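You operate a simulated robot arm through the tools that you are given. There is no shell and no other tool. Be economical: measure what you need, move in short steps, check, and stop when the job is done.

Carry out the task below with a simulated two-armed robot. There is one attempt and no reset: what you move stays moved.

TASK
Fold the end of the orange strip over on the yellow board.
Fine: strip on the board, hold the board where it stands, white post in and out again, strip back on the cream step; pinch and drop nothing. Set down upright: orange felt strip.

The check looks at the end state, three seconds after you hand in, the way a careful person would. Anything else that was tipped, shoved, dropped, spilled or broken makes it a failure. Flat cloth is picked up by pressing the open fingertips on it (5 to 10 N) and closing them slowly along it; thin cloth reads only 2 to 8 mm in the jaws.

THE ROBOT
Two 7-joint arms with two-finger parallel grippers on one trunk, on a base that drives. Base frame: it is fixed to the floor where the robot stands at the start and does not move with it; the origin is under the middle of the robot, x ahead of it, y to its left, z up. Units: m, degrees, N and s.
The left shoulder is at the start at [0.041, 0.174, 1.12], the right one opposite. With the tool pointing down near the work surface each hand reaches from about 0.4 to 0.88 m from the robot's upright axis, wherever it stands, measured 20 degrees to its own side. Places, roughly: black roller on an arm [-1.7, 0.3, 1.1]; blue button on the rewinder [-1.6, 0.1, 0.9]; blue post on the blue base [0.4, -0.3, 0.9]; clear pane with a black post [-1.8, 0.8, 1.1]; cream knob on the rewinder [-1.7, 0.9, 0.9]; cream tube with a flat foot [-1.5, 1.25, 1]; face of the yellow board [0.2, -0.1, 0.9]; gold sliding weight [-1.5, 0.7, 0.9]; green post slide [-1.7, 0.5, 0.9]; grey slide block [-1.6, 0.5, 0.9]; orange lever on the black stand [0.3, 0.3, 1.2]; pink lever on the cream step [0.6, -0.2, 1]; pink roll with two bare ends [-1.75, 0.75, 1.5]; purple roll on a grey core [-1.5, 0.25, 1]; red post slide [-1.5, 0.1, 0.9]; tall grey knob [-1.7, 1, 0.9]. Payload 3.43 kg a hand.
The tool frame of a hand sits at the grasp point between the pads (the TCP): z along the fingers, y along the line on which they close. The tips reach 0.034 m beyond it. Largest opening 0.128 m; finger width 0.024, thickness 0.012; the body of the gripper, 0.048 by 0.13 m, starts 0.096 m behind the TCP.
Orientation is told as [roll, pitch, yaw] about the base's x, y, z axes, in that order, counted from this pose: with the fingers straight down and closing along the base's y, the tool's x points along the base's -x, its y along +y and its z along -z.

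THE INTERFACE
- The arms move only by the tool servo_tool. It takes "left_plan", "right_plan" or both (then of equal length, played together; a hand with none holds still); each is a list of rows, each an object (a shift or turn left out is 0, a gripper value left out holds the last) with "linear": the shift along the tool's x, y, z in cm, a list of three; "rot": the turn, a rotation vector about the tool's x, y, z in degrees, a list of three; "hand": the finger opening in cm, from 0 to 12.8. In form: [{"linear": [x, y, z], "rot": [ax, ay, az], "hand": hand}, ...]. A call has 1 to 12 rows; each row shifts and turns the commanded pose from where the row before left it, along the tool's axes as they then stand. A row lasts 0.2 s, in which the tool goes at most 0.05 m and 8.6 degrees; a call with a longer step from one row to the next is refused whole, and so is a gripper value outside its range. Where a pose cannot be reached the arm comes as near as it can. A force on the tool above 40 N (or 10 N above the force at the start of the call, whichever is more), or a blocked arm, ends the call early, and 0.2 s more pass. The fingers move at their own pace (about 0.153 m/s each) and stop on an object; they squeeze with about 29 N. The grip force told is the motor's: it shows also when the fingers shut on nothing. Time passes only in rows, and 0.2 s behind the last, so rows that do not move let the fingers close. The reply holds the time, the measured pose of the TCP, the force on the tool along the base axes, the opening and the grip force, in the units named above and with some noise, with the torque about the TCP (base axes, N m) and any sound that the robot's microphone picked up, and new pictures: "pictures" is both (left out), scene, wrist or none (wrist: the cameras of the hands that moved).
- Cameras (640 x 400 px; columns grow to the right, rows downward): "scene" is now at [0.1031, 0.0246, 1.3403]; the picture's right is [0.20, -0.98, 0.01], its down [-0.62, -0.13, -0.77] and it looks along [0.76, 0.15, -0.63] (base axes); focal length 214 px, centre (320, 200). "left" rides on the left gripper at [0.076, 0.011, -0.16] in its tool frame; the picture's right is [-0.15, 0.99, 0.00], its down [-0.88, -0.13, -0.46] and it looks along [-0.45, -0.07, 0.89] (tool axes); focal length 234 px, centre (320, 200). "right" rides on the right gripper at [0.076, -0.011, -0.16] in its tool frame; the picture's right is [0.15, 0.99, 0.00], its down [-0.88, 0.13, -0.46] and it looks along [-0.45, 0.07, 0.89] (tool axes); focal length 234 px, centre (320, 200). There is no depth. A picture from a camera that has moved, and an enlarged one, comes with that camera's place and axes in the base frame and with its lens.
- raise_lower(by): slides the trunk up (or, below 0, down) by that many m; the arms and the scene camera ride with it, the base frame stays. It gives what a move gives, with no picture.
- drive_base(legs): drives the robot by 1 to 6 legs, each [ahead, left, turn to the left] in m, m and degrees, along the robot's own axes; the way and the turn of a leg run together, so that a leg with both is an arc; at most 1.5 m and 180 degrees a leg. The arms and the cameras ride along, it lands a little off, and it stops where it bumps. It gives what a move gives, and a new picture of the scene camera.
- pan_tilt(pan, tilt): turns the head with the scene camera to pan (to the left, within 86 degrees either way) and tilt (down, from -29 to 69), counted from straight ahead of the robot. It gives what a move gives, and a new picture of the scene camera.
- inspect(camera, box): a new picture of the part [left, top, right, bottom] of that camera's present view, enlarged. It takes no simulated time.
- hand_in(): hands the job in; it is judged then, once.

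Go step by step. Nothing tells you exact positions but the pictures and the camera data: compare them with the known pose of the tool, close in by small moves and look again before you grip or let go. The budget is 120 turns and 260 pictures, counting those below and the enlarged ones. Unless the task says otherwise, let go and move clear before handing in, and close with one line.

The tools are called after "Emit:" as name(argument=value, ...) on one line, values as JSON. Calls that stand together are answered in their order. servo_tool: Moves the arms, as the interface text tells. Its arguments: {"type":"object","properties":{"left_plan":{"type":"array","items":{"type":"object","properties":{"linear":{"type":"array","items":{"type":"number"}},"rot":{"type":"array","items":{"type":"number"}},"hand":{"type":"number"}}}},"right_plan":{"type":"array","items":{"type":"object","properties":{"linear":{"type":"array","items":{"type":"number"}},"rot":{"type":"array","items":{"type":"number"}},"hand":{"type":"number"}}}},"pictures":{"type":"string","enum":["both","scene","wrist","none"]}},"required":[]} The other tools are called the same way: raise_lower (by) slides the trunk up or down; drive_base (legs) drives the base; pan_tilt (pan, tilt) turns the head that bears the scene camera; inspect (camera, box) takes an enlarged picture of a part of a camera's view; hand_in () hands the job in.

At the start:

```text
time_s: 0.0
left_eef_pos: [0.6529, 0.2714, 1.3319]
left_orientation: [-0.1, -2.1, 1.7]
left_contact_force: [0.2, -0.2, 0.5]
left_moment: [0.03, 0.08, 0.01]
left_width: 0.1281
left_finger_force: 0.0
right_eef_pos: [0.4122, -0.27, 1.2967]
right_orientation: [0.0, -1.3, 1.7]
right_contact_force: [-0.2, -1.1, -1.5]
right_moment: [0.11, -0.02, -0.02]
right_width: 0.128
right_finger_force: 0.0
trunk travel left (down, up): [-0.599, 0.341]
robot x, y, heading: [-0.002, 0.0064, 1.6]
head pan, tilt: [9.8, 40.5]
```

scene: 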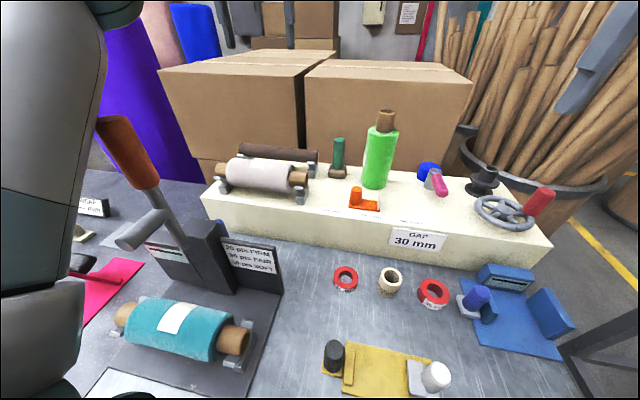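
right: 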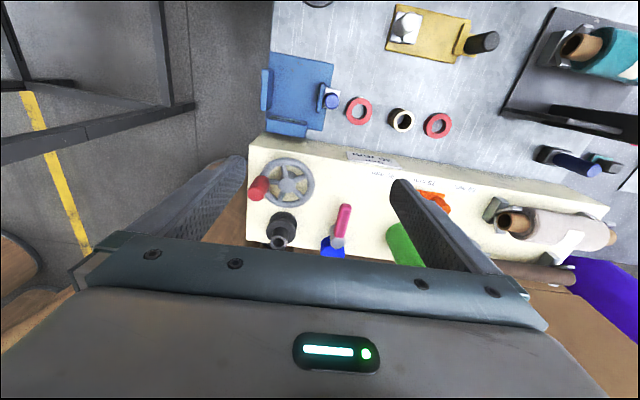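
left: 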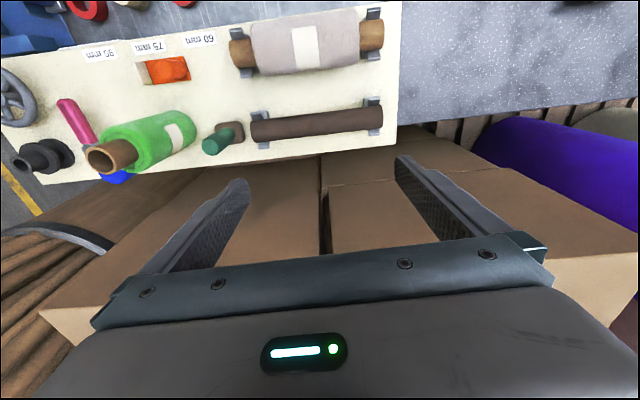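

I see the orange strip on the cream step and the yellow board with a white post and a black post near the front edge. I'll look at each one enlarged first.

Emit:
inspect(camera="left", box=[80, 20, 240, 120])

Emit:
inspect(camera="right", box=[360, 0, 520, 100])

Emit:
inspect(camera="scene", box=[310, 160, 470, 260])

Emit:
inspect(camera="scene", box=[300, 300, 460, 400])

```text
4.00 times, centred on (160, 70) of left
camera zoom: at [0.5714, 0.2817, 1.489], right [0.12, 0.99, 0.0], down [0.87, -0.1, 0.49], along [0.48, -0.05, -0.87], focal length 937 px, centre (960, 720)
```

zoom: 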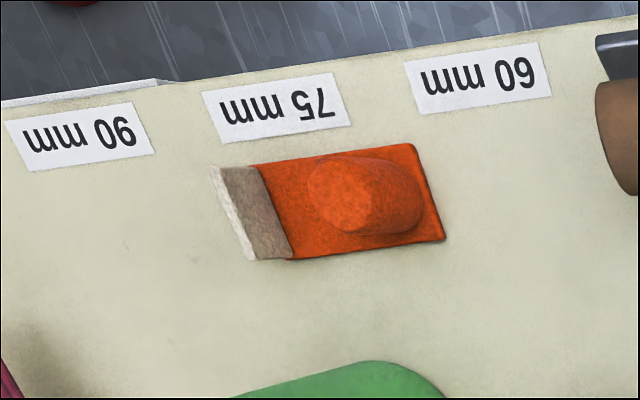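

```text
4.00 times, centred on (440, 50) of right
camera zoom: at [0.3329, -0.2817, 1.455], right [-0.17, 0.98, 0.0], down [0.87, 0.16, 0.48], along [0.47, 0.08, -0.88], focal length 937 px, centre (-160, 800)
```

zoom: 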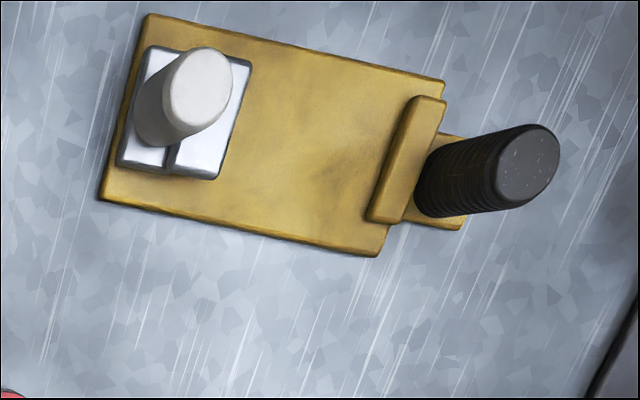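

```text
4.00 times, centred on (390, 210) of scene
camera zoom: at [0.1031, 0.0246, 1.3403], right [0.2, -0.98, 0.01], down [-0.62, -0.13, -0.77], along [0.76, 0.15, -0.63], focal length 858 px, centre (40, 160)
```

zoom: 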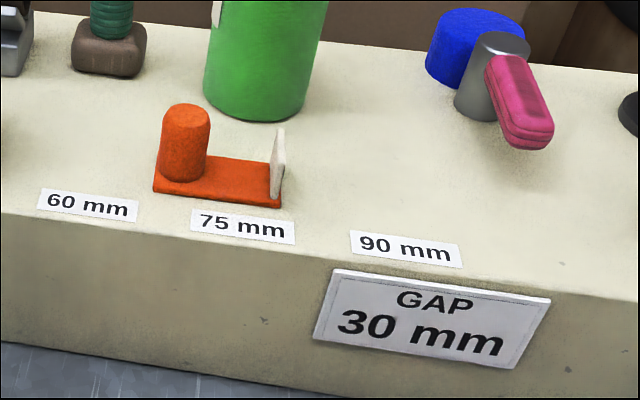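

```text
4.00 times, centred on (380, 350) of scene
camera zoom: at [0.1031, 0.0246, 1.3403], right [0.2, -0.98, 0.01], down [-0.62, -0.13, -0.77], along [0.76, 0.15, -0.63], focal length 858 px, centre (80, -400)
```

zoom: 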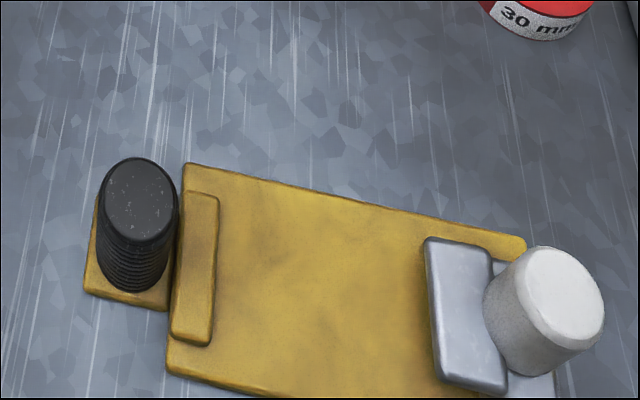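

The strip is a flat plate with a grip post and a hinged upright end. The board has a fence with a black hold post on the left and a white-post slide on the right. The board is too close to reach from here, so I'll raise the trunk and back up.

Emit:
raise_lower(by=0.15)

Emit:
drive_base(legs=[[-0.25, 0, -1.6]])

```text
time_s: 1.8
left_eef_pos: [0.6829, 0.272, 1.4659]
left_orientation: [-0.1, -0.7, 1.7]
left_contact_force: [0.2, 0.9, 0.2]
left_moment: [0.0, 0.03, -0.04]
left_width: 0.1281
left_finger_force: 0.1
right_eef_pos: [0.4402, -0.2688, 1.4353]
right_orientation: [-0.1, 0.1, 1.6]
right_contact_force: [0.3, 0.2, -0.7]
right_moment: [-0.01, 0.0, -0.02]
right_width: 0.1277
right_finger_force: 0.1
trunk travel left (down, up): [-0.749, 0.191]
robot x, y, heading: [-0.0014, 0.0052, 1.9]
head pan, tilt: [9.8, 40.5]
```

```text
time_s: 3.6
left_eef_pos: [0.4426, 0.249, 1.466]
left_orientation: [-0.1, -0.7, 0.3]
left_contact_force: [0.1, 0.1, 0.1]
left_moment: [-0.01, 0.05, 0.0]
left_width: 0.128
left_finger_force: 0.0
right_eef_pos: [0.1852, -0.2856, 1.436]
right_orientation: [0.0, 0.2, 0.1]
right_contact_force: [0.7, 0.1, -0.5]
right_moment: [0.02, 0.04, 0.01]
right_width: 0.1279
right_finger_force: 0.1
trunk travel left (down, up): [-0.749, 0.191]
robot x, y, heading: [-0.2501, 0.0048, 0.0]
head pan, tilt: [9.8, 40.5]
camera scene: at [-0.1148, 0.0164, 1.4871], right [0.17, -0.99, 0.0], down [-0.64, -0.11, -0.76], along [0.75, 0.13, -0.65], focal length 214 px, centre (320, 200)
```

scene: 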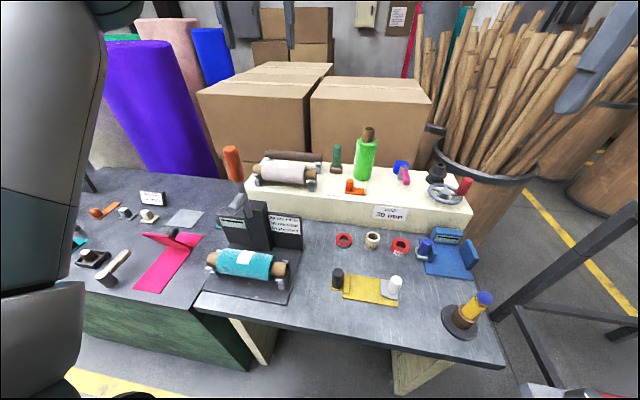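

The drive landed fine and the whole workspace is in view. Next I'll enlarge the board and the strip from this angle.

Emit:
inspect(camera="scene", box=[320, 250, 420, 312])

Emit:
inspect(camera="scene", box=[320, 150, 420, 212])

Emit:
inspect(camera="right", box=[0, 0, 640, 400])

Emit:
inspect(camera="left", box=[0, 0, 640, 400])

```text
6.40 times, centred on (370, 281) of scene
camera zoom: at [-0.1148, 0.0164, 1.4871], right [0.17, -0.99, 0.0], down [-0.64, -0.11, -0.76], along [0.75, 0.13, -0.65], focal length 1373 px, centre (0, -318)
```

zoom: 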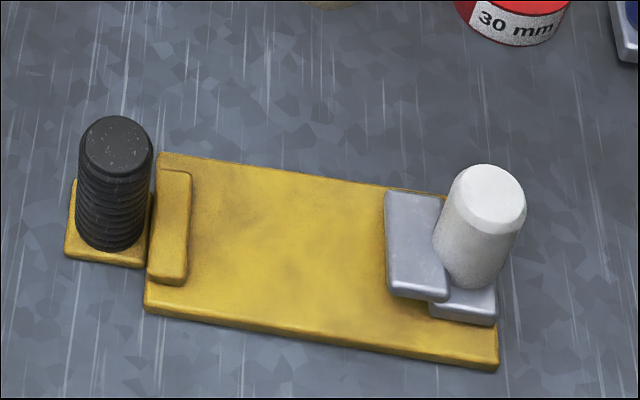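

```text
6.40 times, centred on (370, 181) of scene
camera zoom: at [-0.1148, 0.0164, 1.4871], right [0.17, -0.99, 0.0], down [-0.64, -0.11, -0.76], along [0.75, 0.13, -0.65], focal length 1373 px, centre (0, 322)
```

zoom: 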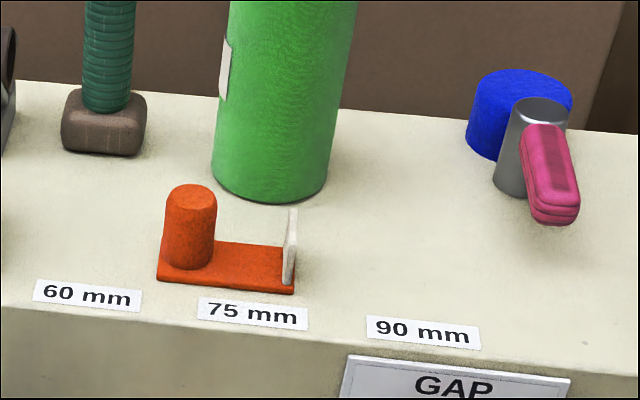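

```text
1.00 times, centred on (320, 200) of right
camera zoom: at [0.1096, -0.2961, 1.5956], right [-0.15, 0.99, 0.0], down [0.88, 0.13, 0.45], along [0.45, 0.07, -0.89], focal length 234 px, centre (320, 200)
```

zoom: 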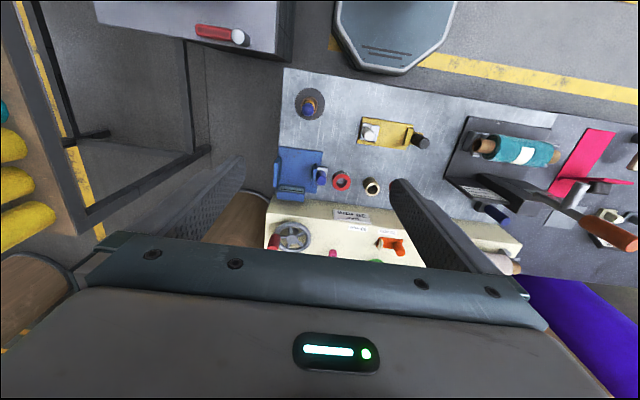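

```text
1.00 times, centred on (320, 200) of left
camera zoom: at [0.3638, 0.2608, 1.6237], right [0.14, 0.99, 0.0], down [0.88, -0.13, 0.46], along [0.46, -0.07, -0.89], focal length 234 px, centre (320, 200)
```

zoom: 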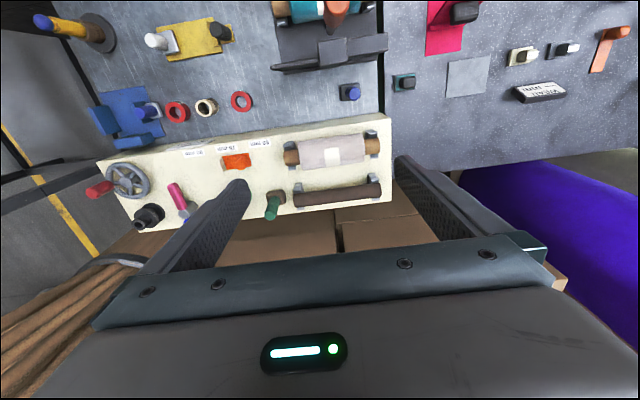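

The board sits square to the axes at about x 0.18–0.26, y 0 to −0.16. The strip's post is near (0.56, 0.015) on the step. I'll bring the right hand high above the strip.

Emit:
servo_tool(right_plan=[{"linear": [-3.5, 3.0, 0], "hand": 5.5}, {"linear": [-3.5, 3.0, 0]}, {"linear": [-3.5, 3.0, 0]}, {"linear": [-3.5, 3.0, 0]}, {"linear": [-3.5, 3.0, 0]}, {"linear": [-3.5, 3.0, 0]}, {"linear": [-3.5, 3.0, 0]}, {"linear": [-3.5, 3.0, 0]}, {"linear": [-3.5, 3.0, 0]}, {"linear": [-3.5, 3.0, 0]}], pictures="both")

```text
time_s: 5.8
left_eef_pos: [0.4404, 0.2509, 1.4662]
left_orientation: [0.0, -0.5, 0.0]
left_contact_force: [-0.2, 0.0, -0.4]
left_moment: [0.0, -0.01, 0.01]
left_width: 0.1281
left_finger_force: 0.1
right_eef_pos: [0.3499, -0.2091, 1.3553]
right_orientation: [0.0, 0.1, 0.1]
right_contact_force: [1.0, 0.1, 0.1]
right_moment: [-0.01, -0.02, 0.01]
right_width: 0.0551
right_finger_force: 0.1
right hand out of reach, approached as far as the arm can: row 3, 4, 5, 6, 7, 8, 9, 10
trunk travel left (down, up): [-0.749, 0.191]
robot x, y, heading: [-0.2508, 0.0026, 0.2]
head pan, tilt: [9.8, 40.5]
camera scene: at [-0.1163, 0.0161, 1.4874], right [0.17, -0.99, 0.0], down [-0.64, -0.11, -0.76], along [0.75, 0.13, -0.65], focal length 214 px, centre (320, 200)
camera right: at [0.2739, -0.2202, 1.5156], right [-0.15, 0.99, 0.0], down [0.88, 0.13, 0.45], along [0.45, 0.07, -0.89], focal length 234 px, centre (320, 200)
```

scene: 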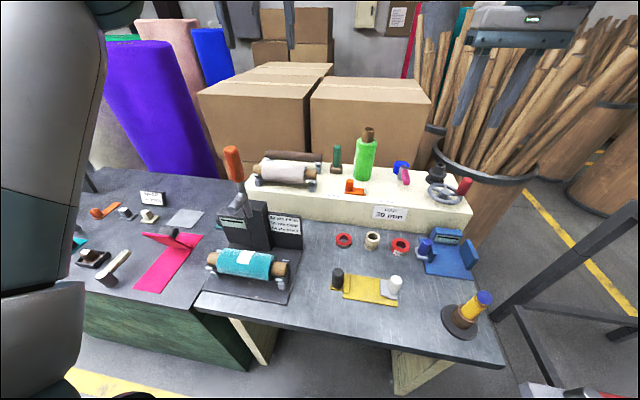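
right: 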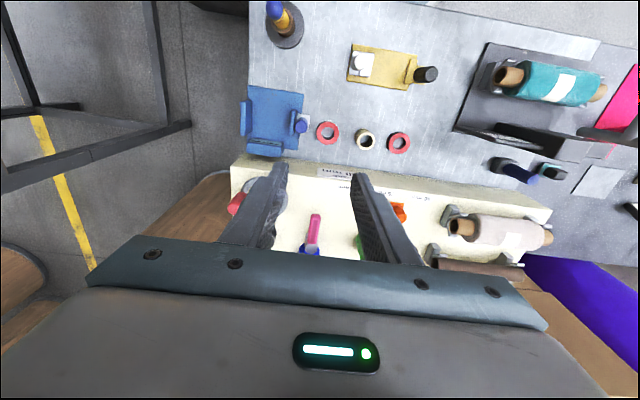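

The hand could not reach that far at that height. I'll descend to z ≈ 1.12 in front of the strip instead.

Emit:
servo_tool(right_plan=[{"linear": [-1.1, 2.8, 2.94]}, {"linear": [-1.1, 2.8, 2.94]}, {"linear": [-1.1, 2.8, 2.94]}, {"linear": [-1.1, 2.8, 2.94]}, {"linear": [-1.1, 2.8, 2.94]}, {"linear": [-1.1, 2.8, 2.94]}, {"linear": [-1.1, 2.8, 2.94]}, {"linear": [-1.1, 2.8, 2.94]}], pictures="both")

```text
time_s: 7.6
left_eef_pos: [0.4395, 0.2502, 1.4657]
left_orientation: [0.0, -0.7, 0.0]
left_contact_force: [-0.4, 0.9, -0.4]
left_moment: [-0.03, -0.02, 0.0]
left_width: 0.128
left_finger_force: 0.1
right_eef_pos: [0.3777, -0.1991, 1.2831]
right_orientation: [0.1, 0.0, 0.1]
right_contact_force: [0.0, -0.5, 0.4]
right_moment: [-0.02, 0.0, 0.01]
right_width: 0.0551
right_finger_force: 0.0
right hand out of reach, approached as far as the arm can: row 1, 2, 3, 4, 5, 6, 7, 8
trunk travel left (down, up): [-0.749, 0.191]
robot x, y, heading: [-0.2494, 0.0026, 0.2]
head pan, tilt: [9.8, 40.5]
camera scene: at [-0.117, 0.0163, 1.4874], right [0.17, -0.99, 0.0], down [-0.64, -0.11, -0.76], along [0.75, 0.13, -0.65], focal length 214 px, centre (320, 200)
camera right: at [0.3026, -0.2099, 1.442], right [-0.15, 0.99, 0.0], down [0.88, 0.13, 0.46], along [0.45, 0.07, -0.89], focal length 234 px, centre (320, 200)
```

scene: 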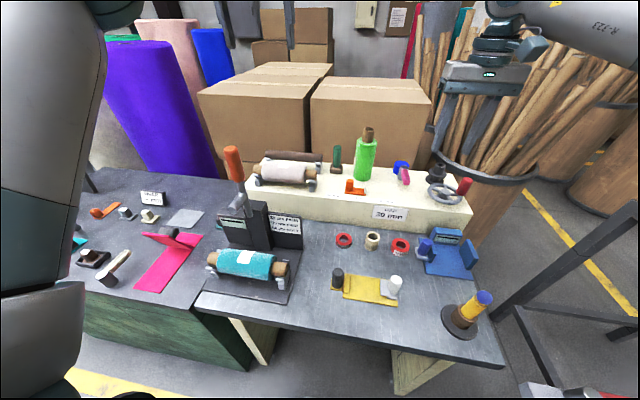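
right: 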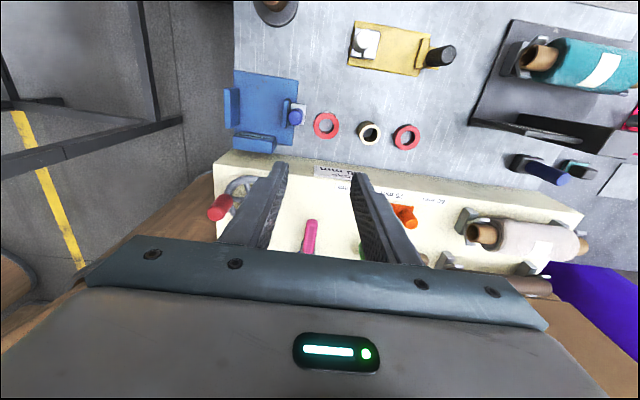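

I'm unsure whether the commanded pose carried over, so I'll test with a small downward move.

Emit:
servo_tool(right_plan=[{"linear": [0, 0, 3]}, {"linear": [0, 0, 3]}, {"linear": [0, 0, 3]}], pictures="none")

```text
time_s: 8.4
left_eef_pos: [0.4402, 0.2499, 1.4653]
left_orientation: [0.0, -0.6, 0.1]
left_contact_force: [0.4, -0.3, -0.7]
left_moment: [-0.03, 0.01, -0.02]
left_width: 0.1282
left_finger_force: 0.1
right_eef_pos: [0.378, -0.1992, 1.1917]
right_orientation: [0.2, 0.1, 0.1]
right_contact_force: [0.4, -0.6, -0.1]
right_moment: [0.03, 0.04, 0.02]
right_width: 0.0549
right_finger_force: 0.1
trunk travel left (down, up): [-0.749, 0.191]
robot x, y, heading: [-0.2477, 0.0013, 0.2]
head pan, tilt: [9.8, 40.5]
```

Emit:
servo_tool(right_plan=[{"linear": [-0.5, 2.5, 1]}, {"linear": [-0.5, 2.5, 1]}, {"linear": [-0.5, 2.5, 1]}, {"linear": [-0.5, 2.5, 1]}, {"linear": [-1, 2.5, 1]}, {"linear": [-1, 2.5, 1]}, {"linear": [-1, 2.5, 1]}, {"linear": [-1, 2.5, 0]}], pictures="both")

```text
time_s: 10.2
left_eef_pos: [0.4393, 0.2493, 1.4663]
left_orientation: [0.0, -0.7, 0.0]
left_contact_force: [-0.3, 0.2, -0.2]
left_moment: [-0.01, -0.05, 0.02]
left_width: 0.1278
left_finger_force: 0.1
right_eef_pos: [0.3415, -0.155, 1.1413]
right_orientation: [0.1, 0.0, 0.1]
right_contact_force: [0.1, -0.6, -0.2]
right_moment: [-0.01, -0.01, 0.04]
right_width: 0.055
right_finger_force: 0.0
right hand out of reach, approached as far as the arm can: row 1, 2, 3, 4, 5, 6, 7, 8
trunk travel left (down, up): [-0.749, 0.191]
robot x, y, heading: [-0.2525, 0.0029, -0.1]
head pan, tilt: [9.8, 40.5]
camera scene: at [-0.1171, 0.0164, 1.4874], right [0.17, -0.99, 0.0], down [-0.64, -0.11, -0.76], along [0.75, 0.13, -0.65], focal length 214 px, centre (320, 200)
camera right: at [0.2665, -0.166, 1.301], right [-0.15, 0.99, 0.0], down [0.88, 0.13, 0.46], along [0.45, 0.07, -0.89], focal length 234 px, centre (320, 200)
```

scene: 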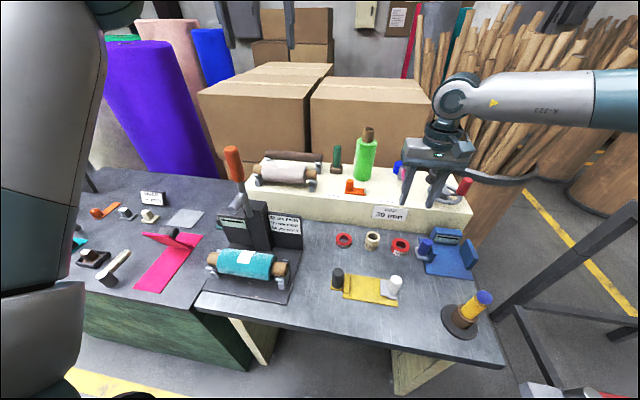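
right: 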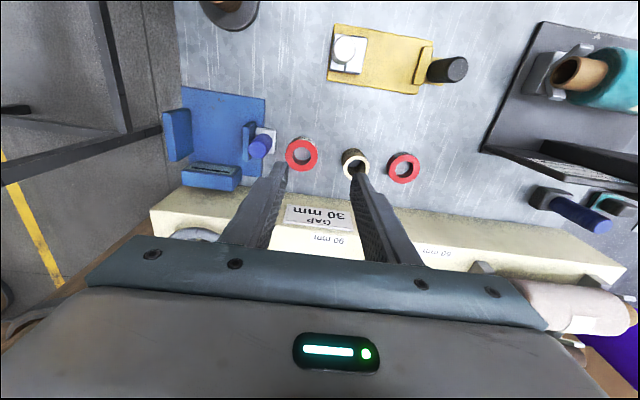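

The right hand seems limited when it crosses toward the middle. I'll test whether letting it yaw (turn counter-clockwise) frees it.

Emit:
servo_tool(right_plan=[{"rot": [0, 0, -8]}, {"rot": [0, 0, -8]}, {"rot": [0, 0, -8]}, {"rot": [0, 0, -8]}], pictures="none")

Emit:
servo_tool(right_plan=[{"linear": [-1, 2.5, 0]}, {"linear": [-1, 2.5, 0]}, {"linear": [-1, 2.5, 0]}, {"linear": [-1, 2.5, 0]}], pictures="none")

```text
time_s: 11.2
left_eef_pos: [0.4389, 0.2508, 1.4649]
left_orientation: [0.0, -0.7, 0.1]
left_contact_force: [0.7, 0.1, -0.6]
left_moment: [-0.01, 0.03, 0.01]
left_width: 0.1283
left_finger_force: 0.1
right_eef_pos: [0.3438, -0.1554, 1.1408]
right_orientation: [0.1, -0.1, 32.3]
right_contact_force: [-0.7, -0.2, 0.2]
right_moment: [0.0, 0.04, 0.02]
right_width: 0.0549
right_finger_force: 0.1
trunk travel left (down, up): [-0.749, 0.191]
robot x, y, heading: [-0.2523, 0.0067, -0.2]
head pan, tilt: [9.8, 40.5]
```

```text
time_s: 12.2
left_eef_pos: [0.4395, 0.2504, 1.4657]
left_orientation: [0.0, -0.7, 0.1]
left_contact_force: [0.1, 0.0, 1.0]
left_moment: [-0.02, 0.02, -0.01]
left_width: 0.128
left_finger_force: 0.0
right_eef_pos: [0.2888, -0.128, 1.1495]
right_orientation: [0.1, -0.2, 32.1]
right_contact_force: [0.5, -0.9, 0.2]
right_moment: [0.0, 0.0, 0.0]
right_width: 0.0551
right_finger_force: 0.1
right hand out of reach, approached as far as the arm can: row 1, 2, 3, 4
trunk travel left (down, up): [-0.749, 0.191]
robot x, y, heading: [-0.2519, 0.004, 0.2]
head pan, tilt: [9.8, 40.5]
```

Yaw makes no difference. I'll bring the trunk back to its original height, where the reach data hold, lifting the right hand first.

Emit:
servo_tool(right_plan=[{"linear": [0, -1, -3], "rot": [0, 0, 8]}, {"linear": [0, -1, -3], "rot": [0, 0, 8]}, {"linear": [0, -1, -3], "rot": [0, 0, 8]}, {"linear": [-1, -1, -3], "rot": [0, 0, 8]}], pictures="none")

Emit:
raise_lower(by=-0.15)

Emit:
servo_tool(right_plan=[{"linear": [-2, 2.0, 0]}, {"linear": [-2, 2.0, 0]}, {"linear": [-2, 2.0, 0]}, {"linear": [-2, 2.0, 0]}], pictures="both")

```text
time_s: 13.2
left_eef_pos: [0.44, 0.249, 1.4671]
left_orientation: [0.0, -0.8, 0.2]
left_contact_force: [0.6, 0.4, -0.5]
left_moment: [0.01, 0.01, 0.01]
left_width: 0.1278
left_finger_force: 0.0
right_eef_pos: [0.3128, -0.1652, 1.2696]
right_orientation: [0.1, 0.1, 0.0]
right_contact_force: [-1.0, -0.3, 0.2]
right_moment: [0.0, 0.01, 0.01]
right_width: 0.0547
right_finger_force: 0.0
trunk travel left (down, up): [-0.749, 0.191]
robot x, y, heading: [-0.2521, 0.0051, 0.0]
head pan, tilt: [9.8, 40.5]
```

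```text
time_s: 14.9
left_eef_pos: [0.4387, 0.2505, 1.3165]
left_orientation: [0.0, -0.6, 0.1]
left_contact_force: [0.1, -0.2, 0.5]
left_moment: [-0.01, 0.0, 0.03]
left_width: 0.128
left_finger_force: 0.0
right_eef_pos: [0.3123, -0.1638, 1.1191]
right_orientation: [0.0, 0.0, 0.1]
right_contact_force: [-0.2, 0.6, 0.0]
right_moment: [0.04, -0.01, -0.03]
right_width: 0.0548
right_finger_force: 0.1
trunk travel left (down, up): [-0.599, 0.341]
robot x, y, heading: [-0.2549, 0.0033, 0.2]
head pan, tilt: [9.8, 40.5]
```

```text
time_s: 15.9
left_eef_pos: [0.4396, 0.2499, 1.3156]
left_orientation: [0.0, -0.5, 0.0]
left_contact_force: [0.5, -0.1, -0.9]
left_moment: [-0.02, -0.01, -0.01]
left_width: 0.1281
left_finger_force: 0.1
right_eef_pos: [0.3256, -0.1571, 1.1169]
right_orientation: [0.0, 0.2, -0.1]
right_contact_force: [-0.6, -0.2, 0.3]
right_moment: [0.01, -0.02, -0.01]
right_width: 0.0549
right_finger_force: 0.0
right hand out of reach, approached as far as the arm can: row 1, 2, 3, 4
trunk travel left (down, up): [-0.599, 0.341]
robot x, y, heading: [-0.25, 0.0012, 0.3]
head pan, tilt: [9.8, 40.5]
camera scene: at [-0.1163, 0.0161, 1.3373], right [0.17, -0.99, 0.0], down [-0.64, -0.11, -0.76], along [0.75, 0.13, -0.65], focal length 214 px, centre (320, 200)
camera right: at [0.2498, -0.1673, 1.2777], right [-0.15, 0.99, 0.0], down [0.88, 0.13, 0.45], along [0.45, 0.07, -0.89], focal length 234 px, centre (320, 200)
```

scene: 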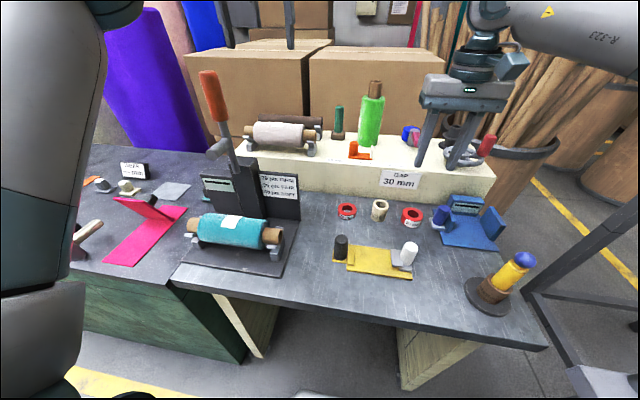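
right: 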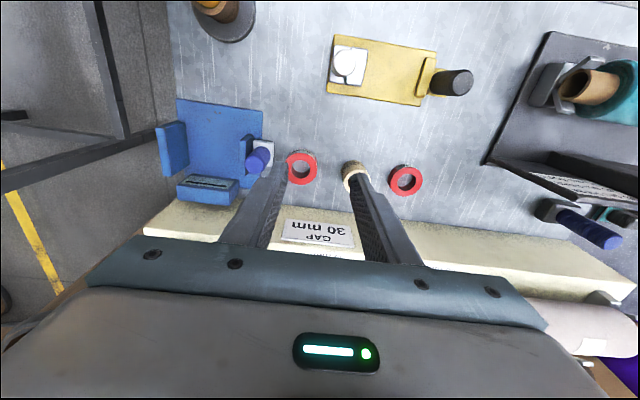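

The limit follows the robot, so the right hand can't cross much inside about 15° on its own side. I'll raise the trunk a little and turn the robot about 20° left so the strip lies on the right arm's side.

Emit:
raise_lower(by=0.12)

Emit:
drive_base(legs=[[0, 0, 20]])

```text
time_s: 17.4
left_eef_pos: [0.4388, 0.2494, 1.4366]
left_orientation: [-0.1, -0.6, 0.2]
left_contact_force: [0.4, 0.6, 0.0]
left_moment: [-0.01, -0.03, 0.02]
left_width: 0.1279
left_finger_force: 0.1
right_eef_pos: [0.3245, -0.157, 1.238]
right_orientation: [0.0, 0.1, 0.0]
right_contact_force: [-0.3, -0.1, -0.6]
right_moment: [0.01, -0.04, 0.04]
right_width: 0.0549
right_finger_force: 0.3
trunk travel left (down, up): [-0.719, 0.221]
robot x, y, heading: [-0.249, 0.0038, 0.2]
head pan, tilt: [9.8, 40.5]
```

```text
time_s: 18.9
left_eef_pos: [0.3072, 0.4757, 1.4349]
left_orientation: [0.0, -0.7, 20.7]
left_contact_force: [0.0, 0.0, -0.4]
left_moment: [-0.01, 0.01, -0.01]
left_width: 0.128
left_finger_force: 0.0
right_eef_pos: [0.3454, 0.0557, 1.2378]
right_orientation: [0.1, -0.1, 20.6]
right_contact_force: [0.5, -0.1, 0.3]
right_moment: [0.03, 0.06, 0.02]
right_width: 0.0552
right_finger_force: 0.1
trunk travel left (down, up): [-0.719, 0.221]
robot x, y, heading: [-0.2512, 0.0033, 20.7]
head pan, tilt: [9.8, 40.5]
camera scene: at [-0.1304, 0.0618, 1.4574], right [0.51, -0.86, 0.0], down [-0.56, -0.33, -0.76], along [0.65, 0.39, -0.65], focal length 214 px, centre (320, 200)
```

scene: 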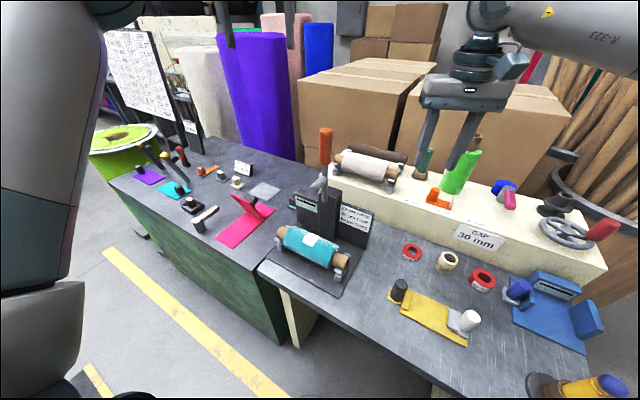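

Now I'll square the right tool to the base axes and move it forward and down toward the strip, stopping in front of it.

Emit:
servo_tool(right_plan=[{"rot": [0, 0, 6.9]}, {"rot": [0, 0, 6.9]}, {"rot": [0, 0, 6.9]}, {"linear": [-2.2, -0.8, 2]}, {"linear": [-2.2, -0.8, 2]}, {"linear": [-2.2, -0.8, 2]}, {"linear": [-2.2, -0.8, 2]}, {"linear": [-2.2, -0.8, 2]}, {"linear": [-1.5, 0, 1]}], pictures="none")

Emit:
pan_tilt(pan=-15, tilt=35)

Emit:
inspect(camera="right", box=[0, 0, 640, 400])

```text
time_s: 20.9
left_eef_pos: [0.3083, 0.4771, 1.4359]
left_orientation: [0.0, -0.6, 20.8]
left_contact_force: [0.6, 0.4, 0.5]
left_moment: [0.03, 0.03, 0.0]
left_width: 0.1282
left_finger_force: 0.1
right_eef_pos: [0.4717, 0.0176, 1.1261]
right_orientation: [0.2, 0.1, 0.0]
right_contact_force: [0.5, -0.2, 0.3]
right_moment: [0.01, 0.0, 0.0]
right_width: 0.0552
right_finger_force: 0.1
trunk travel left (down, up): [-0.719, 0.221]
robot x, y, heading: [-0.2452, 0.0029, 20.7]
head pan, tilt: [9.8, 40.5]
```

```text
time_s: 21.8
left_eef_pos: [0.3079, 0.4767, 1.4369]
left_orientation: [0.0, -0.7, 20.8]
left_contact_force: [-0.1, -0.1, 0.0]
left_moment: [-0.01, 0.03, 0.01]
left_width: 0.1281
left_finger_force: 0.1
right_eef_pos: [0.4697, 0.0166, 1.1281]
right_orientation: [0.1, 0.1, 0.0]
right_contact_force: [-0.1, 0.3, 0.0]
right_moment: [-0.01, 0.01, 0.0]
right_width: 0.0548
right_finger_force: 0.0
trunk travel left (down, up): [-0.719, 0.221]
robot x, y, heading: [-0.2532, 0.0042, 20.7]
head pan, tilt: [-15.0, 35.0]
camera scene: at [-0.1162, 0.0285, 1.4658], right [0.1, -0.99, 0.0], down [-0.57, -0.06, -0.82], along [0.81, 0.08, -0.57], focal length 214 px, centre (320, 200)
```

scene: 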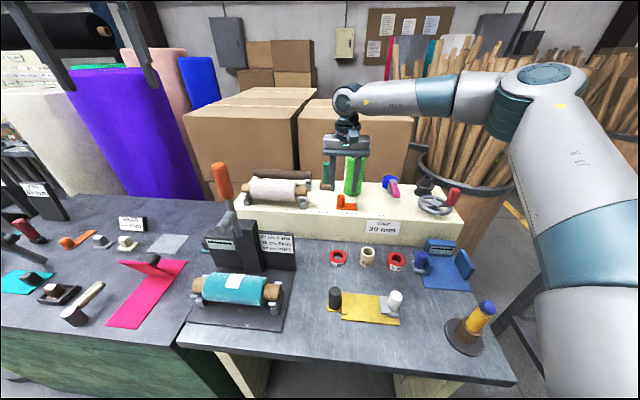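

```text
1.00 times, centred on (320, 200) of right
camera zoom: at [0.3947, 0.0059, 1.2871], right [-0.15, 0.99, 0.0], down [0.88, 0.13, 0.46], along [0.45, 0.07, -0.89], focal length 234 px, centre (320, 200)
```

zoom: 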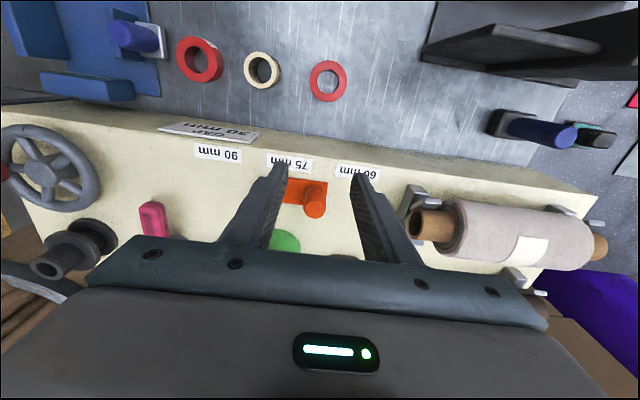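

The hand now reaches. I'll zoom in to measure the strip's post.

Emit:
inspect(camera="right", box=[250, 140, 378, 220])

Emit:
inspect(camera="scene", box=[300, 160, 400, 222])

```text
5.00 times, centred on (314, 180) of right
camera zoom: at [0.3947, 0.0059, 1.2871], right [-0.15, 0.99, 0.0], down [0.88, 0.13, 0.46], along [0.45, 0.07, -0.89], focal length 1171 px, centre (350, 300)
```

zoom: 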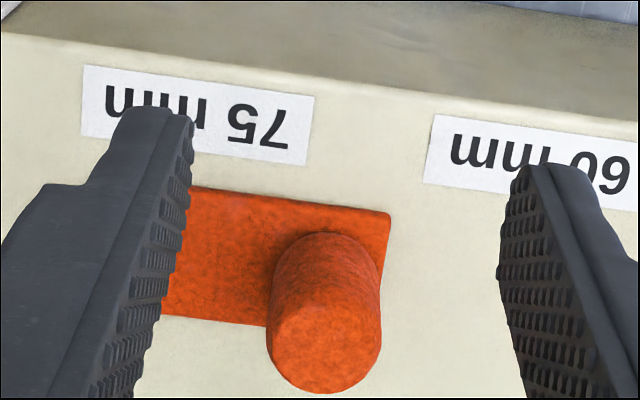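

```text
6.40 times, centred on (350, 191) of scene
camera zoom: at [-0.1162, 0.0285, 1.4658], right [0.1, -0.99, 0.0], down [-0.57, -0.06, -0.82], along [0.81, 0.08, -0.57], focal length 1373 px, centre (128, 258)
```

zoom: 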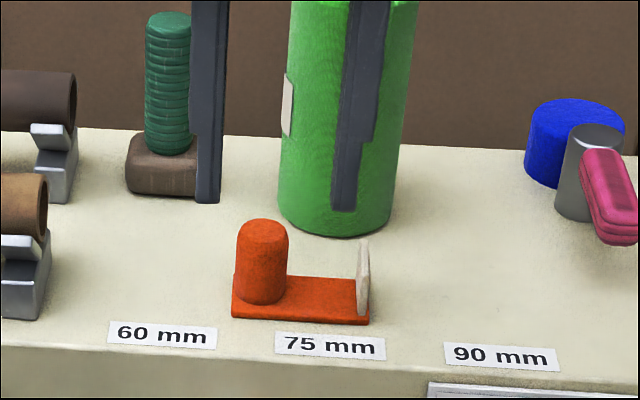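

The post is about 3 cm across with its top near z 1.025 at (0.543, 0.019), and the step top is about 0.978. I'll hover over it with the tips just above the top.

Emit:
servo_tool(right_plan=[{"linear": [-2.4, 0.1, 0.9]}, {"linear": [-2.4, 0.1, 0.9]}, {"linear": [-2.4, 0, 0.9]}, {}], pictures="both")

Emit:
inspect(camera="right", box=[250, 120, 378, 200])

Emit:
inspect(camera="scene", box=[300, 160, 400, 222])

```text
time_s: 22.8
left_eef_pos: [0.3079, 0.4772, 1.4357]
left_orientation: [0.0, -0.7, 20.9]
left_contact_force: [1.3, -0.9, -0.5]
left_moment: [-0.01, -0.03, -0.01]
left_width: 0.1278
left_finger_force: 0.1
right_eef_pos: [0.5207, -0.0108, 1.1055]
right_orientation: [0.2, -0.2, 0.0]
right_contact_force: [0.3, 0.5, -0.6]
right_moment: [0.02, 0.01, 0.01]
right_width: 0.055
right_finger_force: 0.0
right hand out of reach, approached as far as the arm can: row 1, 2, 3
trunk travel left (down, up): [-0.719, 0.221]
robot x, y, heading: [-0.2488, 0.0035, 20.5]
head pan, tilt: [-15.0, 35.0]
camera scene: at [-0.1157, 0.0286, 1.4657], right [0.1, -0.99, 0.0], down [-0.57, -0.06, -0.82], along [0.81, 0.08, -0.57], focal length 214 px, centre (320, 200)
camera right: at [0.4439, -0.0218, 1.2643], right [-0.15, 0.99, 0.0], down [0.88, 0.13, 0.46], along [0.45, 0.07, -0.89], focal length 234 px, centre (320, 200)
```

scene: 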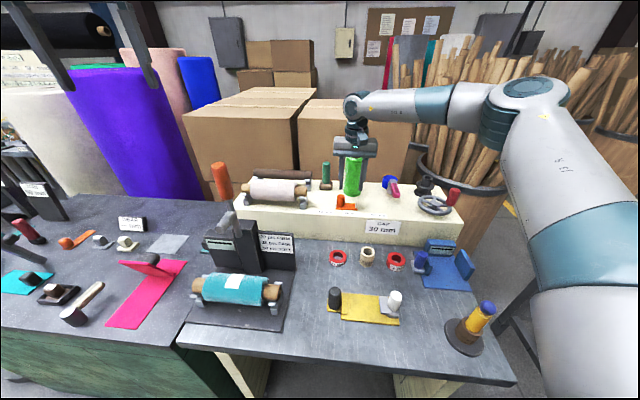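
right: 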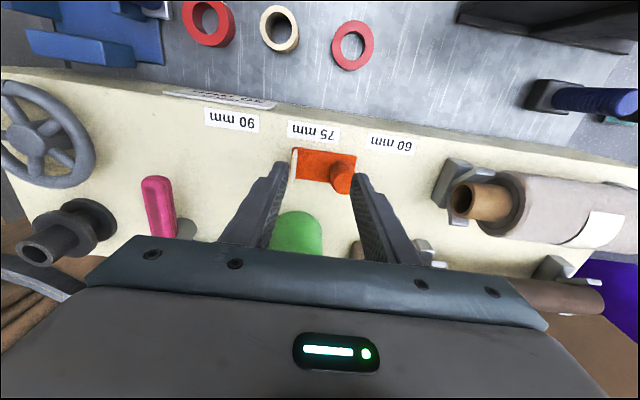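

```text
5.00 times, centred on (314, 160) of right
camera zoom: at [0.4439, -0.0218, 1.2643], right [-0.15, 0.99, 0.0], down [0.88, 0.13, 0.46], along [0.45, 0.07, -0.89], focal length 1171 px, centre (350, 400)
```

zoom: 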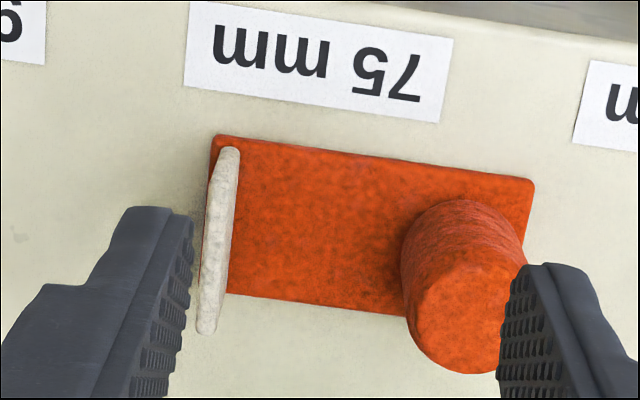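

```text
6.40 times, centred on (350, 191) of scene
camera zoom: at [-0.1157, 0.0286, 1.4657], right [0.1, -0.99, 0.0], down [-0.57, -0.06, -0.82], along [0.81, 0.08, -0.57], focal length 1373 px, centre (128, 258)
```

zoom: 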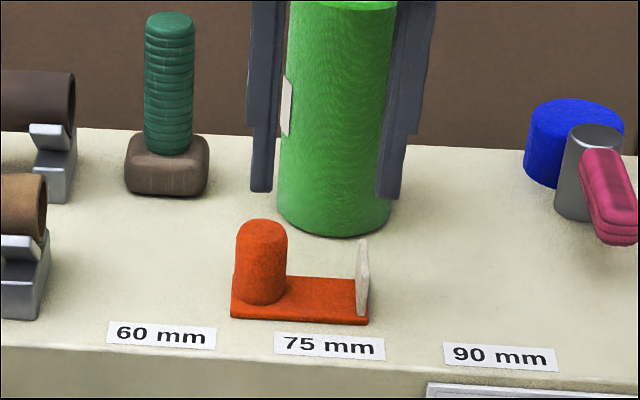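

The strip spans x 0.52–0.56, y −0.043 to 0.036, with its top at z 0.984. The arm is short by a few cm, so I'll pull the hand back, drive a bit closer and approach again.

Emit:
servo_tool(right_plan=[{"linear": [3, 0, 0]}, {"linear": [3, 0, 0]}, {"linear": [3, 0, 0]}, {"linear": [1, 0, 0]}], pictures="none")

Emit:
drive_base(legs=[[0.09, 0.02, 3]])

```text
time_s: 23.8
left_eef_pos: [0.307, 0.4783, 1.4364]
left_orientation: [-0.1, -0.8, 20.8]
left_contact_force: [0.6, 0.1, 0.2]
left_moment: [0.01, -0.04, 0.03]
left_width: 0.1278
left_finger_force: 0.1
right_eef_pos: [0.4177, -0.0094, 1.1011]
right_orientation: [0.0, 0.3, -0.1]
right_contact_force: [0.1, 0.0, -0.7]
right_moment: [-0.03, 0.02, -0.02]
right_width: 0.0551
right_finger_force: 0.1
trunk travel left (down, up): [-0.719, 0.221]
robot x, y, heading: [-0.2508, 0.0045, 20.8]
head pan, tilt: [-15.0, 35.0]
```

```text
time_s: 24.9
left_eef_pos: [0.3547, 0.5558, 1.4372]
left_orientation: [0.0, -0.8, 23.8]
left_contact_force: [-0.2, -0.9, 0.3]
left_moment: [0.02, -0.01, 0.02]
left_width: 0.1279
left_finger_force: 0.0
right_eef_pos: [0.4911, 0.0749, 1.1035]
right_orientation: [0.2, 0.0, 2.9]
right_contact_force: [0.8, -0.6, -0.2]
right_moment: [0.01, 0.01, -0.03]
right_width: 0.0549
right_finger_force: 0.0
trunk travel left (down, up): [-0.719, 0.221]
robot x, y, heading: [-0.1788, 0.0584, 23.9]
head pan, tilt: [-15.0, 35.0]
camera scene: at [-0.0445, 0.0855, 1.4661], right [0.15, -0.99, 0.0], down [-0.57, -0.09, -0.82], along [0.81, 0.13, -0.57], focal length 214 px, centre (320, 200)
```

scene: 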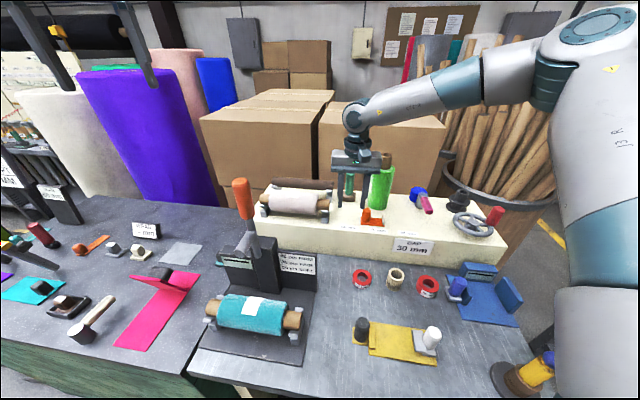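

Emit:
servo_tool(right_plan=[{"rot": [0, 0, 2.9]}, {"linear": [0, -2.7, 0]}, {"linear": [0, -2.7, 0]}, {"linear": [-2.5, 0, 1.4]}, {"linear": [-2.5, 0, 1.4]}, {}], pictures="wrist")

Emit:
inspect(camera="right", box=[250, 140, 378, 220])

Emit:
inspect(camera="scene", box=[330, 160, 430, 222])

```text
time_s: 26.3
left_eef_pos: [0.3563, 0.5557, 1.4371]
left_orientation: [0.0, -0.7, 23.8]
left_contact_force: [0.6, -0.6, 0.4]
left_moment: [0.01, 0.0, 0.01]
left_width: 0.128
left_finger_force: 0.0
right_eef_pos: [0.5439, 0.0215, 1.0737]
right_orientation: [0.1, 0.0, -0.1]
right_contact_force: [-1.5, 0.3, 0.6]
right_moment: [0.02, -0.01, -0.01]
right_width: 0.0551
right_finger_force: 0.1
trunk travel left (down, up): [-0.719, 0.221]
robot x, y, heading: [-0.1748, 0.056, 23.8]
head pan, tilt: [-15.0, 35.0]
camera right: at [0.4674, 0.0117, 1.2337], right [-0.15, 0.99, 0.0], down [0.88, 0.13, 0.46], along [0.45, 0.07, -0.89], focal length 234 px, centre (320, 200)
```

right: 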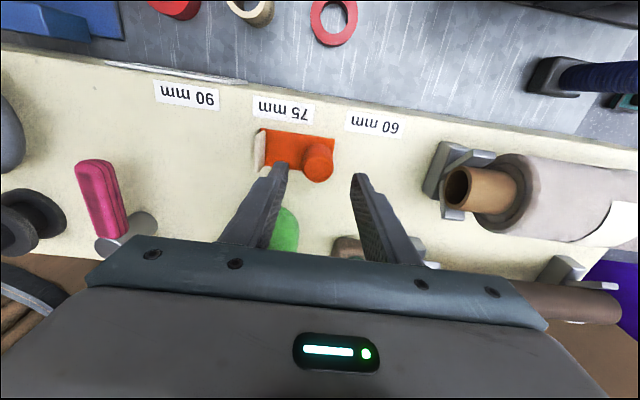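

```text
5.00 times, centred on (314, 180) of right
camera zoom: at [0.4674, 0.0117, 1.2337], right [-0.15, 0.99, 0.0], down [0.88, 0.13, 0.46], along [0.45, 0.07, -0.89], focal length 1171 px, centre (350, 300)
```

zoom: 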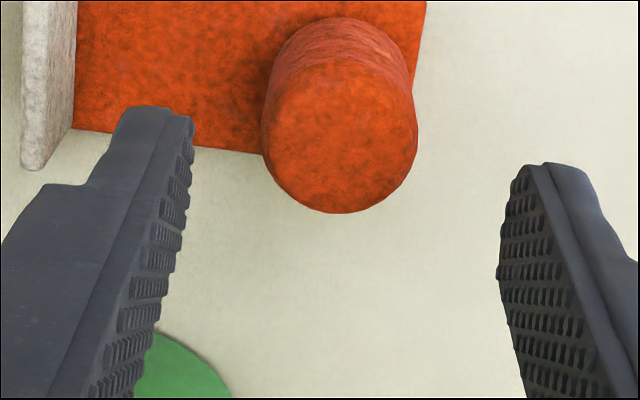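

```text
6.40 times, centred on (380, 191) of scene
camera zoom: at [-0.0434, 0.0868, 1.4659], right [0.15, -0.99, 0.0], down [-0.57, -0.09, -0.82], along [0.81, 0.13, -0.57], focal length 1373 px, centre (-64, 258)
```

zoom: 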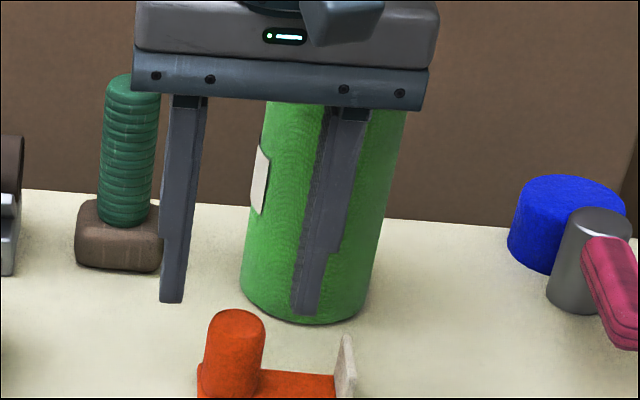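

The post centre comes out at (0.541, 0.021), right under the hand. I'll go down with the tips staying 1 cm above the plate, then close.

Emit:
servo_tool(right_plan=[{"linear": [0.3, 0, 1.5]}, {"linear": [0, 0, 1.5]}, {"linear": [0, 0, 1.5]}, {}], pictures="wrist")

Emit:
inspect(camera="scene", box=[330, 180, 430, 242])

```text
time_s: 27.3
left_eef_pos: [0.3565, 0.5571, 1.4357]
left_orientation: [0.0, -0.8, 23.8]
left_contact_force: [-1.0, -0.6, 0.8]
left_moment: [0.02, 0.01, -0.05]
left_width: 0.1282
left_finger_force: 0.0
right_eef_pos: [0.5404, 0.0212, 1.0282]
right_orientation: [0.1, 0.1, 0.1]
right_contact_force: [-0.2, 0.3, -0.5]
right_moment: [0.02, 0.0, -0.03]
right_width: 0.0549
right_finger_force: 0.1
trunk travel left (down, up): [-0.719, 0.221]
robot x, y, heading: [-0.1738, 0.0615, 24.1]
head pan, tilt: [-15.0, 35.0]
camera right: at [0.4646, 0.0112, 1.1878], right [-0.15, 0.99, 0.0], down [0.88, 0.13, 0.45], along [0.45, 0.07, -0.89], focal length 234 px, centre (320, 200)
```

right: 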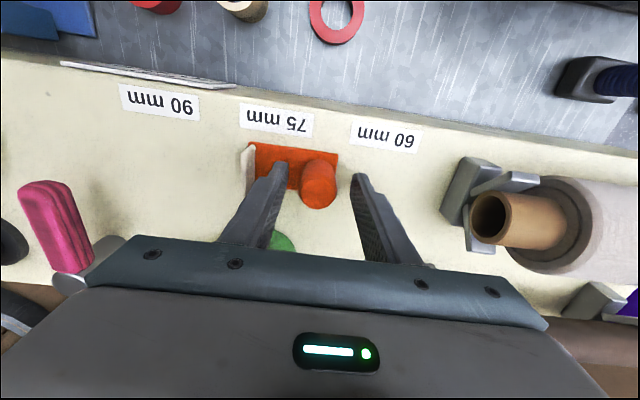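

```text
6.40 times, centred on (380, 211) of scene
camera zoom: at [-0.0426, 0.0872, 1.4658], right [0.15, -0.99, 0.0], down [-0.57, -0.09, -0.82], along [0.81, 0.13, -0.57], focal length 1373 px, centre (-64, 130)
```

zoom: 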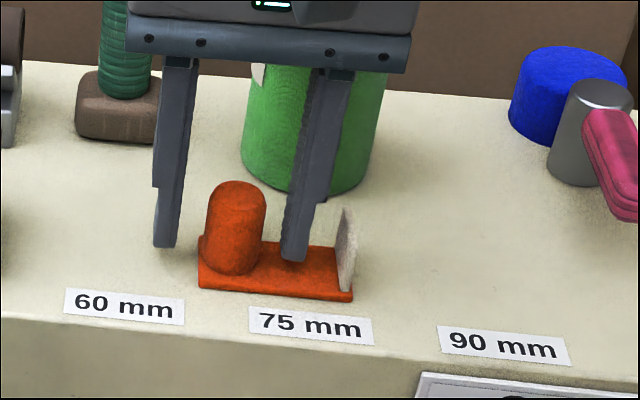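

Alignment looks right. Closing slowly on the post.

Emit:
servo_tool(right_plan=[{"hand": 4.5}, {"hand": 3.8}, {"hand": 3.4}, {"hand": 3.0}, {"hand": 2.6}, {"hand": 2.2}, {}], pictures="wrist")

Emit:
inspect(camera="scene", box=[330, 180, 430, 242])

```text
time_s: 28.9
left_eef_pos: [0.3565, 0.5581, 1.4356]
left_orientation: [0.0, -0.7, 23.8]
left_contact_force: [0.1, -0.2, -0.9]
left_moment: [0.01, -0.01, 0.0]
left_width: 0.1279
left_finger_force: 0.0
right_eef_pos: [0.5401, 0.0201, 1.0287]
right_orientation: [0.1, 0.2, 0.2]
right_contact_force: [-0.3, 1.0, 1.9]
right_moment: [-0.03, 0.03, -0.02]
right_width: 0.0281
right_finger_force: 28.8
trunk travel left (down, up): [-0.719, 0.221]
robot x, y, heading: [-0.1722, 0.0564, 23.9]
head pan, tilt: [-15.0, 35.0]
camera right: at [0.4645, 0.0113, 1.1882], right [-0.15, 0.99, 0.0], down [0.88, 0.13, 0.46], along [0.45, 0.07, -0.89], focal length 234 px, centre (320, 200)
```

right: 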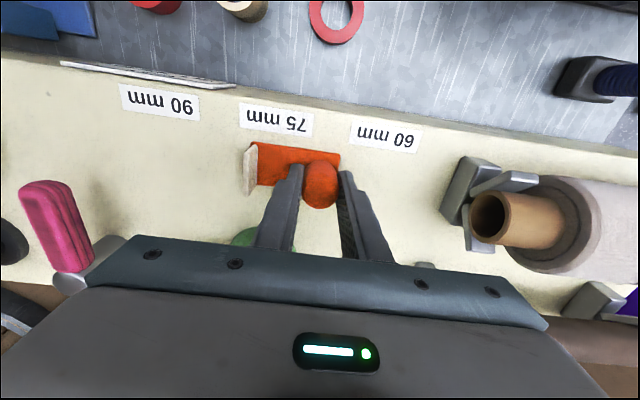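

```text
6.40 times, centred on (380, 211) of scene
camera zoom: at [-0.0428, 0.0874, 1.4658], right [0.15, -0.99, 0.0], down [-0.57, -0.09, -0.82], along [0.81, 0.13, -0.57], focal length 1373 px, centre (-64, 130)
```

zoom: 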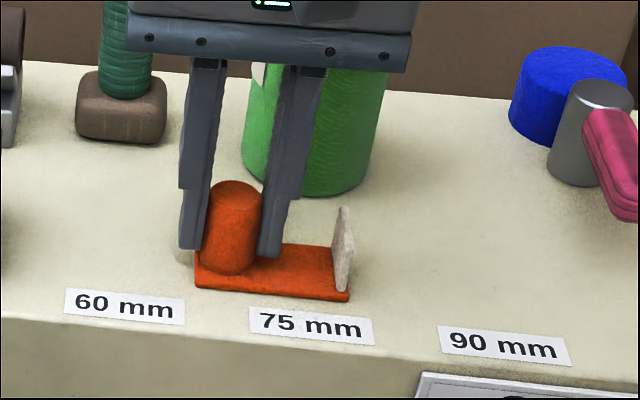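

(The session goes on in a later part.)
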